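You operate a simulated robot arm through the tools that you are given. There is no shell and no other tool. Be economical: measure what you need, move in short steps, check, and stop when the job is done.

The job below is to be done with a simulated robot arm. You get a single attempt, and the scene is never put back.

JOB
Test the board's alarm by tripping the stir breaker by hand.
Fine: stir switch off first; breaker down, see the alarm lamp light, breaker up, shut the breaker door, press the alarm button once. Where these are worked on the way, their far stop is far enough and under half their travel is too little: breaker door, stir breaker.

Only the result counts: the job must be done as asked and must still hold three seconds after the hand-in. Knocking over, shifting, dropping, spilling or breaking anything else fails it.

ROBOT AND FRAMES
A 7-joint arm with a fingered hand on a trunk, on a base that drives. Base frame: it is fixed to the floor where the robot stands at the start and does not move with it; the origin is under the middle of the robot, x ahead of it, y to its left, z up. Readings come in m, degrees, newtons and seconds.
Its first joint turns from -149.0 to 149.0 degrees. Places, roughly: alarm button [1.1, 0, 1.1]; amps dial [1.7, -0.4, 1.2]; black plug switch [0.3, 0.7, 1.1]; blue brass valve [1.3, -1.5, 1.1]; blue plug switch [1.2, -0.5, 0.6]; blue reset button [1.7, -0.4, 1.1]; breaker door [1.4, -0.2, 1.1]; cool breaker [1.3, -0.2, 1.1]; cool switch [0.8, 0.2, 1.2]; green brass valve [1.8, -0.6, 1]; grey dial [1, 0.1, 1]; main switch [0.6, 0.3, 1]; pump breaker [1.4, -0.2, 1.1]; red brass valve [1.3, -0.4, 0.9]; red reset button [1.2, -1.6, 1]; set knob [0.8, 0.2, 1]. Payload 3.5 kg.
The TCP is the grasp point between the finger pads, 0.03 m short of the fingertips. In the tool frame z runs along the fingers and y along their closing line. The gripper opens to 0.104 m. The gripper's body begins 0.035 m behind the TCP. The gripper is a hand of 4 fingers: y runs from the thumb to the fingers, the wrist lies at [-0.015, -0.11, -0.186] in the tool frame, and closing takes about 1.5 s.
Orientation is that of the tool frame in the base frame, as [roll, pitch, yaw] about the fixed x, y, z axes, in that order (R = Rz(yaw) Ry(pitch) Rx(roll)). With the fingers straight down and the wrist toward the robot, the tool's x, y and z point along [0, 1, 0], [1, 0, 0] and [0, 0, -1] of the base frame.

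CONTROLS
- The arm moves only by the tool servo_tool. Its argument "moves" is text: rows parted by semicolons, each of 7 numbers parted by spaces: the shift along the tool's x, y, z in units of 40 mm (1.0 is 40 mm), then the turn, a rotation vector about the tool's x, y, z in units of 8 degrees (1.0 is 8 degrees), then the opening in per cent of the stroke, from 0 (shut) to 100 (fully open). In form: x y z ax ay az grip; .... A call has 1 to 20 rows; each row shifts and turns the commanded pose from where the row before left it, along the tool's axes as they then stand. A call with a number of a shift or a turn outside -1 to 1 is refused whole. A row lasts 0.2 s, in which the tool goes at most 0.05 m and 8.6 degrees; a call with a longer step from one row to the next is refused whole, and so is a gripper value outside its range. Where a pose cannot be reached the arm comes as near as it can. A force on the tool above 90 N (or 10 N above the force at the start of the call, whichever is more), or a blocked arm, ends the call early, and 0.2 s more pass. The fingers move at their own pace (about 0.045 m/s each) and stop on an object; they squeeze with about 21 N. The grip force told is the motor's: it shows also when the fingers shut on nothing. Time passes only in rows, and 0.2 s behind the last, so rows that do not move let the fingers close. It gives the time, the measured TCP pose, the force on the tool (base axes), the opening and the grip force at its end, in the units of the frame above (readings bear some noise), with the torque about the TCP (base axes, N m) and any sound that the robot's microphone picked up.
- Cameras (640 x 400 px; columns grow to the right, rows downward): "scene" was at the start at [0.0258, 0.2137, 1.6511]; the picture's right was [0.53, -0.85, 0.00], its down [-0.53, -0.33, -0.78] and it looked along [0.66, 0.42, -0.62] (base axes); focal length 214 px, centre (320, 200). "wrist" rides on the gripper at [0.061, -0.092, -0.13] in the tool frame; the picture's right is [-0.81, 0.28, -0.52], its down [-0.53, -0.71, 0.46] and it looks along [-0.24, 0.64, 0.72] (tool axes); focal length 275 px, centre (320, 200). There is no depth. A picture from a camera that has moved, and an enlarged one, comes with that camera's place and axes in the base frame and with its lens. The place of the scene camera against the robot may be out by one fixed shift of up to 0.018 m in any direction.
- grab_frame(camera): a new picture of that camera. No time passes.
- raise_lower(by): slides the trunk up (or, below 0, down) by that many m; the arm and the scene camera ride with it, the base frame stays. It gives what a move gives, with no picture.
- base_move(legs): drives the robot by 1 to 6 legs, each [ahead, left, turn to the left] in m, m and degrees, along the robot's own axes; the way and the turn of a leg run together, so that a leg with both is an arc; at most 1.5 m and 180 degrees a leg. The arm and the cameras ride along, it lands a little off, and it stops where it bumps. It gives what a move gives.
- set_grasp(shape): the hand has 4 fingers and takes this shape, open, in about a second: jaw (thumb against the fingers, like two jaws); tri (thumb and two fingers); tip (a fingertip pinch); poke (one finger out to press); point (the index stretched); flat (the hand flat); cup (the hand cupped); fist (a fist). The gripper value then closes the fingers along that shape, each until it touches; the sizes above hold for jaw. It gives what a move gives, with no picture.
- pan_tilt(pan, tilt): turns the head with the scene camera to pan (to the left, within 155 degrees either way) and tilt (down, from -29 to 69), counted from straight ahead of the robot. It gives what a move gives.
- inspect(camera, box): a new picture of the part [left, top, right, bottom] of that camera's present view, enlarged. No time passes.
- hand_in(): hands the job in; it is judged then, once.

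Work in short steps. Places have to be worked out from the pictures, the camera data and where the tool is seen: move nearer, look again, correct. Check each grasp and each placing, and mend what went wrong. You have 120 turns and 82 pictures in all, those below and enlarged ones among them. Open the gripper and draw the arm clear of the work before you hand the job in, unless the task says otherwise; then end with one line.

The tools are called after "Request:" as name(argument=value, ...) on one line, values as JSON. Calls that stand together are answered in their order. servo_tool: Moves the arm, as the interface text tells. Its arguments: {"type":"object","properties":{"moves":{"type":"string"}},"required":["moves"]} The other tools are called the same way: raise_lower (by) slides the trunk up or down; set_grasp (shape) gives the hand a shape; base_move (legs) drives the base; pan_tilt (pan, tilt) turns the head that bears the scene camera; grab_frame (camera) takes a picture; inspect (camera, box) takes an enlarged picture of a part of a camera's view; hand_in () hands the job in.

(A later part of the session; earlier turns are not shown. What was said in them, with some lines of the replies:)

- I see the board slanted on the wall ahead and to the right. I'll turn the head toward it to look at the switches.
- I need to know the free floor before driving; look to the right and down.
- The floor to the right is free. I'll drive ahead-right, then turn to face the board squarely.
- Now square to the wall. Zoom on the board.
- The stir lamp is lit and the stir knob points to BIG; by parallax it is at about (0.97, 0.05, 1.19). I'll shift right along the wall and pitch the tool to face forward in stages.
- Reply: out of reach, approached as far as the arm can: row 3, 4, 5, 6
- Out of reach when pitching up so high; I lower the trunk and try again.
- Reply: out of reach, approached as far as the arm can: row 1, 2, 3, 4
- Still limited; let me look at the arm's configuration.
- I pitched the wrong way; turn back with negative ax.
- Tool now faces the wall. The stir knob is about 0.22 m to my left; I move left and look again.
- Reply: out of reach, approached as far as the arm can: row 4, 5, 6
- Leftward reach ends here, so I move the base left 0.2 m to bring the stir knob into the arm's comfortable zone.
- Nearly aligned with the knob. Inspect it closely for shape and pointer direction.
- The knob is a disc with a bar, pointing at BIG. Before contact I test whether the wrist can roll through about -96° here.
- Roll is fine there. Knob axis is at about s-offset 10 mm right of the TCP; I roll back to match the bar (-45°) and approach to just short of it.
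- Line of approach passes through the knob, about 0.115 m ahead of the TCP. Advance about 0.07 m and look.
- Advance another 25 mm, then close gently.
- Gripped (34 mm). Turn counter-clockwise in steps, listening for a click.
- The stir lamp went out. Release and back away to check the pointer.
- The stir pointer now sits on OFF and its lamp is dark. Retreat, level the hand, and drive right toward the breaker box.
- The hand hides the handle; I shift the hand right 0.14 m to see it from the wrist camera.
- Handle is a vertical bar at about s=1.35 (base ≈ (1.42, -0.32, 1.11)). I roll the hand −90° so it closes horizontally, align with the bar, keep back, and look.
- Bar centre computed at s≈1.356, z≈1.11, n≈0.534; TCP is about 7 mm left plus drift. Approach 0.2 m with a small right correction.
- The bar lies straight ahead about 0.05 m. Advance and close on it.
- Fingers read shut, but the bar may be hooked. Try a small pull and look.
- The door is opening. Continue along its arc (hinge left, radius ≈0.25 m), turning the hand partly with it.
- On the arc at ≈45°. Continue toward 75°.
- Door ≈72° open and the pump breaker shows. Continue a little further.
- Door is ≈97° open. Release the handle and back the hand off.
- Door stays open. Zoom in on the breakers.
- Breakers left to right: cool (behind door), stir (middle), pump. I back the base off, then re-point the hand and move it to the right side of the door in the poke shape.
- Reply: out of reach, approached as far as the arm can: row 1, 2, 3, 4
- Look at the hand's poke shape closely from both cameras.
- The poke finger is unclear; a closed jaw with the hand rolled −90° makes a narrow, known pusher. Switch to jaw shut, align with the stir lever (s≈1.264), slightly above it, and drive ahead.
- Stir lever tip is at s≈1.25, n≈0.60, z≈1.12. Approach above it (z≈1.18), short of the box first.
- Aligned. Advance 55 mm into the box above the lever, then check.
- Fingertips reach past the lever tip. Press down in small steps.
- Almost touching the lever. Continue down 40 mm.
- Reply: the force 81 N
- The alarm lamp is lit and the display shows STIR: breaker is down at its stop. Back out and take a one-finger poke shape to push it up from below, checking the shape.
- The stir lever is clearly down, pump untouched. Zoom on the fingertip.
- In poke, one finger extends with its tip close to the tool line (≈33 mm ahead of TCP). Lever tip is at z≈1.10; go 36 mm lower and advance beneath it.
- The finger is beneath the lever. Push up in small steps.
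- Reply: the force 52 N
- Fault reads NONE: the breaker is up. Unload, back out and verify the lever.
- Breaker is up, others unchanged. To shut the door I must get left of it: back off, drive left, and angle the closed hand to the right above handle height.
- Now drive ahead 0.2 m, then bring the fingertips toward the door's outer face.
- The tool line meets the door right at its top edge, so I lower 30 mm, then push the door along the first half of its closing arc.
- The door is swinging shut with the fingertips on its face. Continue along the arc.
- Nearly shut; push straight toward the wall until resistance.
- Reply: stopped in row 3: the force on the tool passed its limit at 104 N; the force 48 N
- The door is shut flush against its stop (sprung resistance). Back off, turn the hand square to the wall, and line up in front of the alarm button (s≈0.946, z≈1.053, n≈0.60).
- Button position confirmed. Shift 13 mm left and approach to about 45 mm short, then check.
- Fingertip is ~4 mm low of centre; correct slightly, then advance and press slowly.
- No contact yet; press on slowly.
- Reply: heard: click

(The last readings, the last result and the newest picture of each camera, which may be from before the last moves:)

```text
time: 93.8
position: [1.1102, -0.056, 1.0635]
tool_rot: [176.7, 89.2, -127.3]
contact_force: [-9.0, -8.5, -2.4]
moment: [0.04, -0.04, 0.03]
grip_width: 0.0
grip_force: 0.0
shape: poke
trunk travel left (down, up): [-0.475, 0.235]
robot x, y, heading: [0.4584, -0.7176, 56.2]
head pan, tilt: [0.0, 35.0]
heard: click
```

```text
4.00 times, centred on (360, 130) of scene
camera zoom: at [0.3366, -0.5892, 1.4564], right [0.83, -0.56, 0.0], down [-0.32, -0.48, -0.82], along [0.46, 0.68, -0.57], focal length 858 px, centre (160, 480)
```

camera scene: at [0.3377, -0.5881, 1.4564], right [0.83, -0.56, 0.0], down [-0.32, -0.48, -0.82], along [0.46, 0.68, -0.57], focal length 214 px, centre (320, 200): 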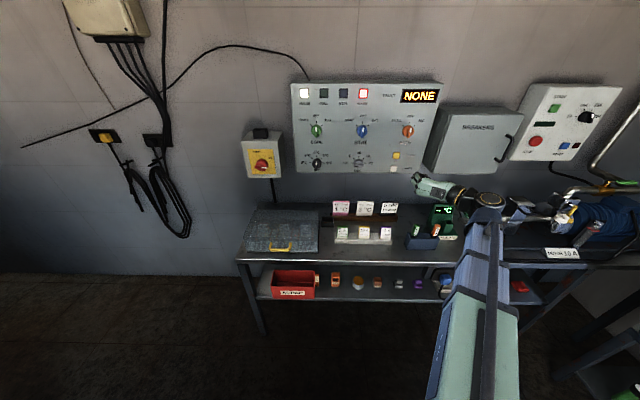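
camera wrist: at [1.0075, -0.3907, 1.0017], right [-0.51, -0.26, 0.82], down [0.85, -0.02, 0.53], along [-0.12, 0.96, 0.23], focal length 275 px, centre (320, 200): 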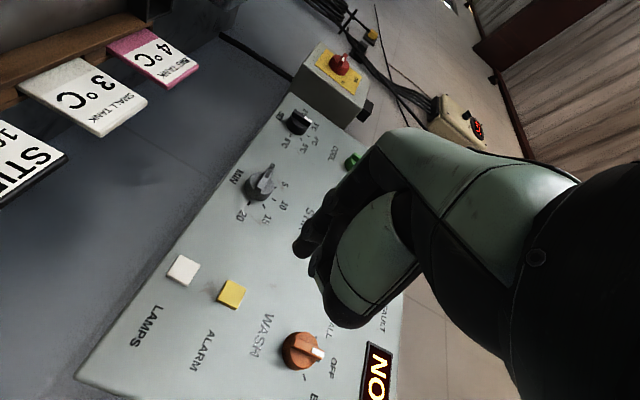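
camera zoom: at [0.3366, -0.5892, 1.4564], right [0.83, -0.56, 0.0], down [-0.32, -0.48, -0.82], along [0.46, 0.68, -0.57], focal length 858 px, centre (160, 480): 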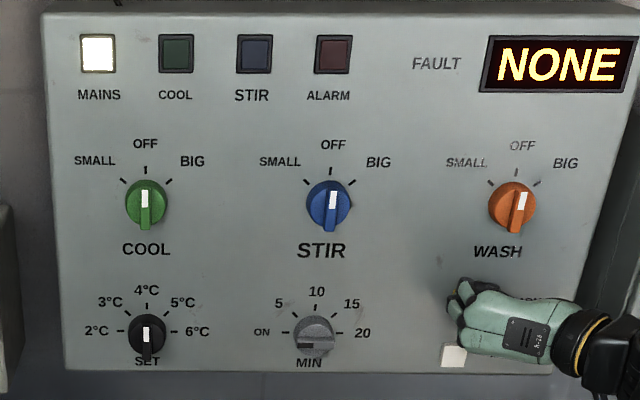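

A click, and the alarm lamp went out. Withdraw straight back, open the hand, and check the final state.

Request:
servo_tool(moves="0 0 -0.8 0 0 0 100; 0 0 -1 0 0 0 100; 0 0 -1 0 0 0 100; 0 0 -1 0 0 0 100; 0 0 -1 0 0 0 100; 0 0 -1 0 0 0 100")

Request:
base_move(legs=[[-0.15, 0, 0]])

Request:
set_grasp(shape="jaw")

Request:
grab_frame(camera="scene")

Request:
inspect(camera="scene", box=[280, 70, 520, 190])

```text
time: 95.2
position: [0.9816, -0.2483, 1.065]
tool_rot: [175.1, 89.3, -129.1]
contact_force: [0.3, -0.5, 0.6]
moment: [-0.02, 0.03, 0.04]
grip_width: 0.0
grip_force: 0.0
shape: poke
trunk travel left (down, up): [-0.475, 0.235]
robot x, y, heading: [0.4552, -0.7168, 56.1]
head pan, tilt: [0.0, 35.0]
```

```text
time: 96.5
position: [0.8967, -0.3718, 1.0644]
tool_rot: [180.0, 89.3, -124.3]
contact_force: [-0.2, -1.0, -0.4]
moment: [0.02, 0.0, -0.01]
grip_width: 0.0003
grip_force: 0.1
shape: poke
trunk travel left (down, up): [-0.475, 0.235]
robot x, y, heading: [0.3759, -0.8407, 56.2]
head pan, tilt: [0.0, 35.0]
```

```text
time: 97.4
position: [0.8973, -0.3711, 1.0661]
tool_rot: [179.6, 89.3, -124.6]
contact_force: [-0.4, -0.2, 0.3]
moment: [0.0, -0.01, -0.02]
grip_width: 0.1036
grip_force: 0.1
shape: jaw
trunk travel left (down, up): [-0.475, 0.235]
robot x, y, heading: [0.3736, -0.8384, 56.0]
head pan, tilt: [0.0, 35.0]
```

```text
9 pictures are left
camera scene: at [0.2545, -0.7121, 1.4564], right [0.83, -0.56, 0.0], down [-0.32, -0.48, -0.82], along [0.46, 0.68, -0.57], focal length 214 px, centre (320, 200)
```

scene: 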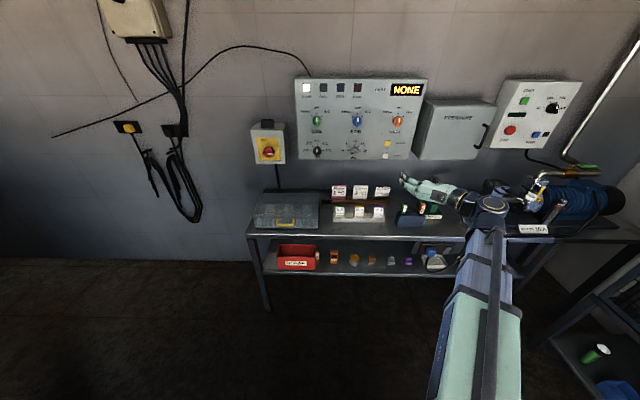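

```text
2.67 times, centred on (400, 130) of scene
camera zoom: at [0.2545, -0.7121, 1.4564], right [0.83, -0.56, 0.0], down [-0.32, -0.48, -0.82], along [0.46, 0.68, -0.57], focal length 572 px, centre (107, 387)
```

zoom: 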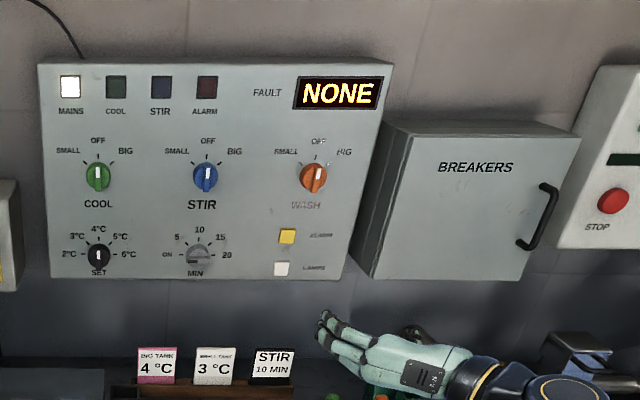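

The stir switch is off, the fault display reads NONE, the alarm lamp is dark, the door is shut, and the arm is clear with the hand open. I'm handing in.

Request:
hand_in()

```text
The job is handed in.
```

The alarm test is finished and handed in: I switched stir off, tripped the stir breaker, saw the alarm lamp light, put the breaker back up, shut the door and pressed the alarm button once, which cleared the lamp.
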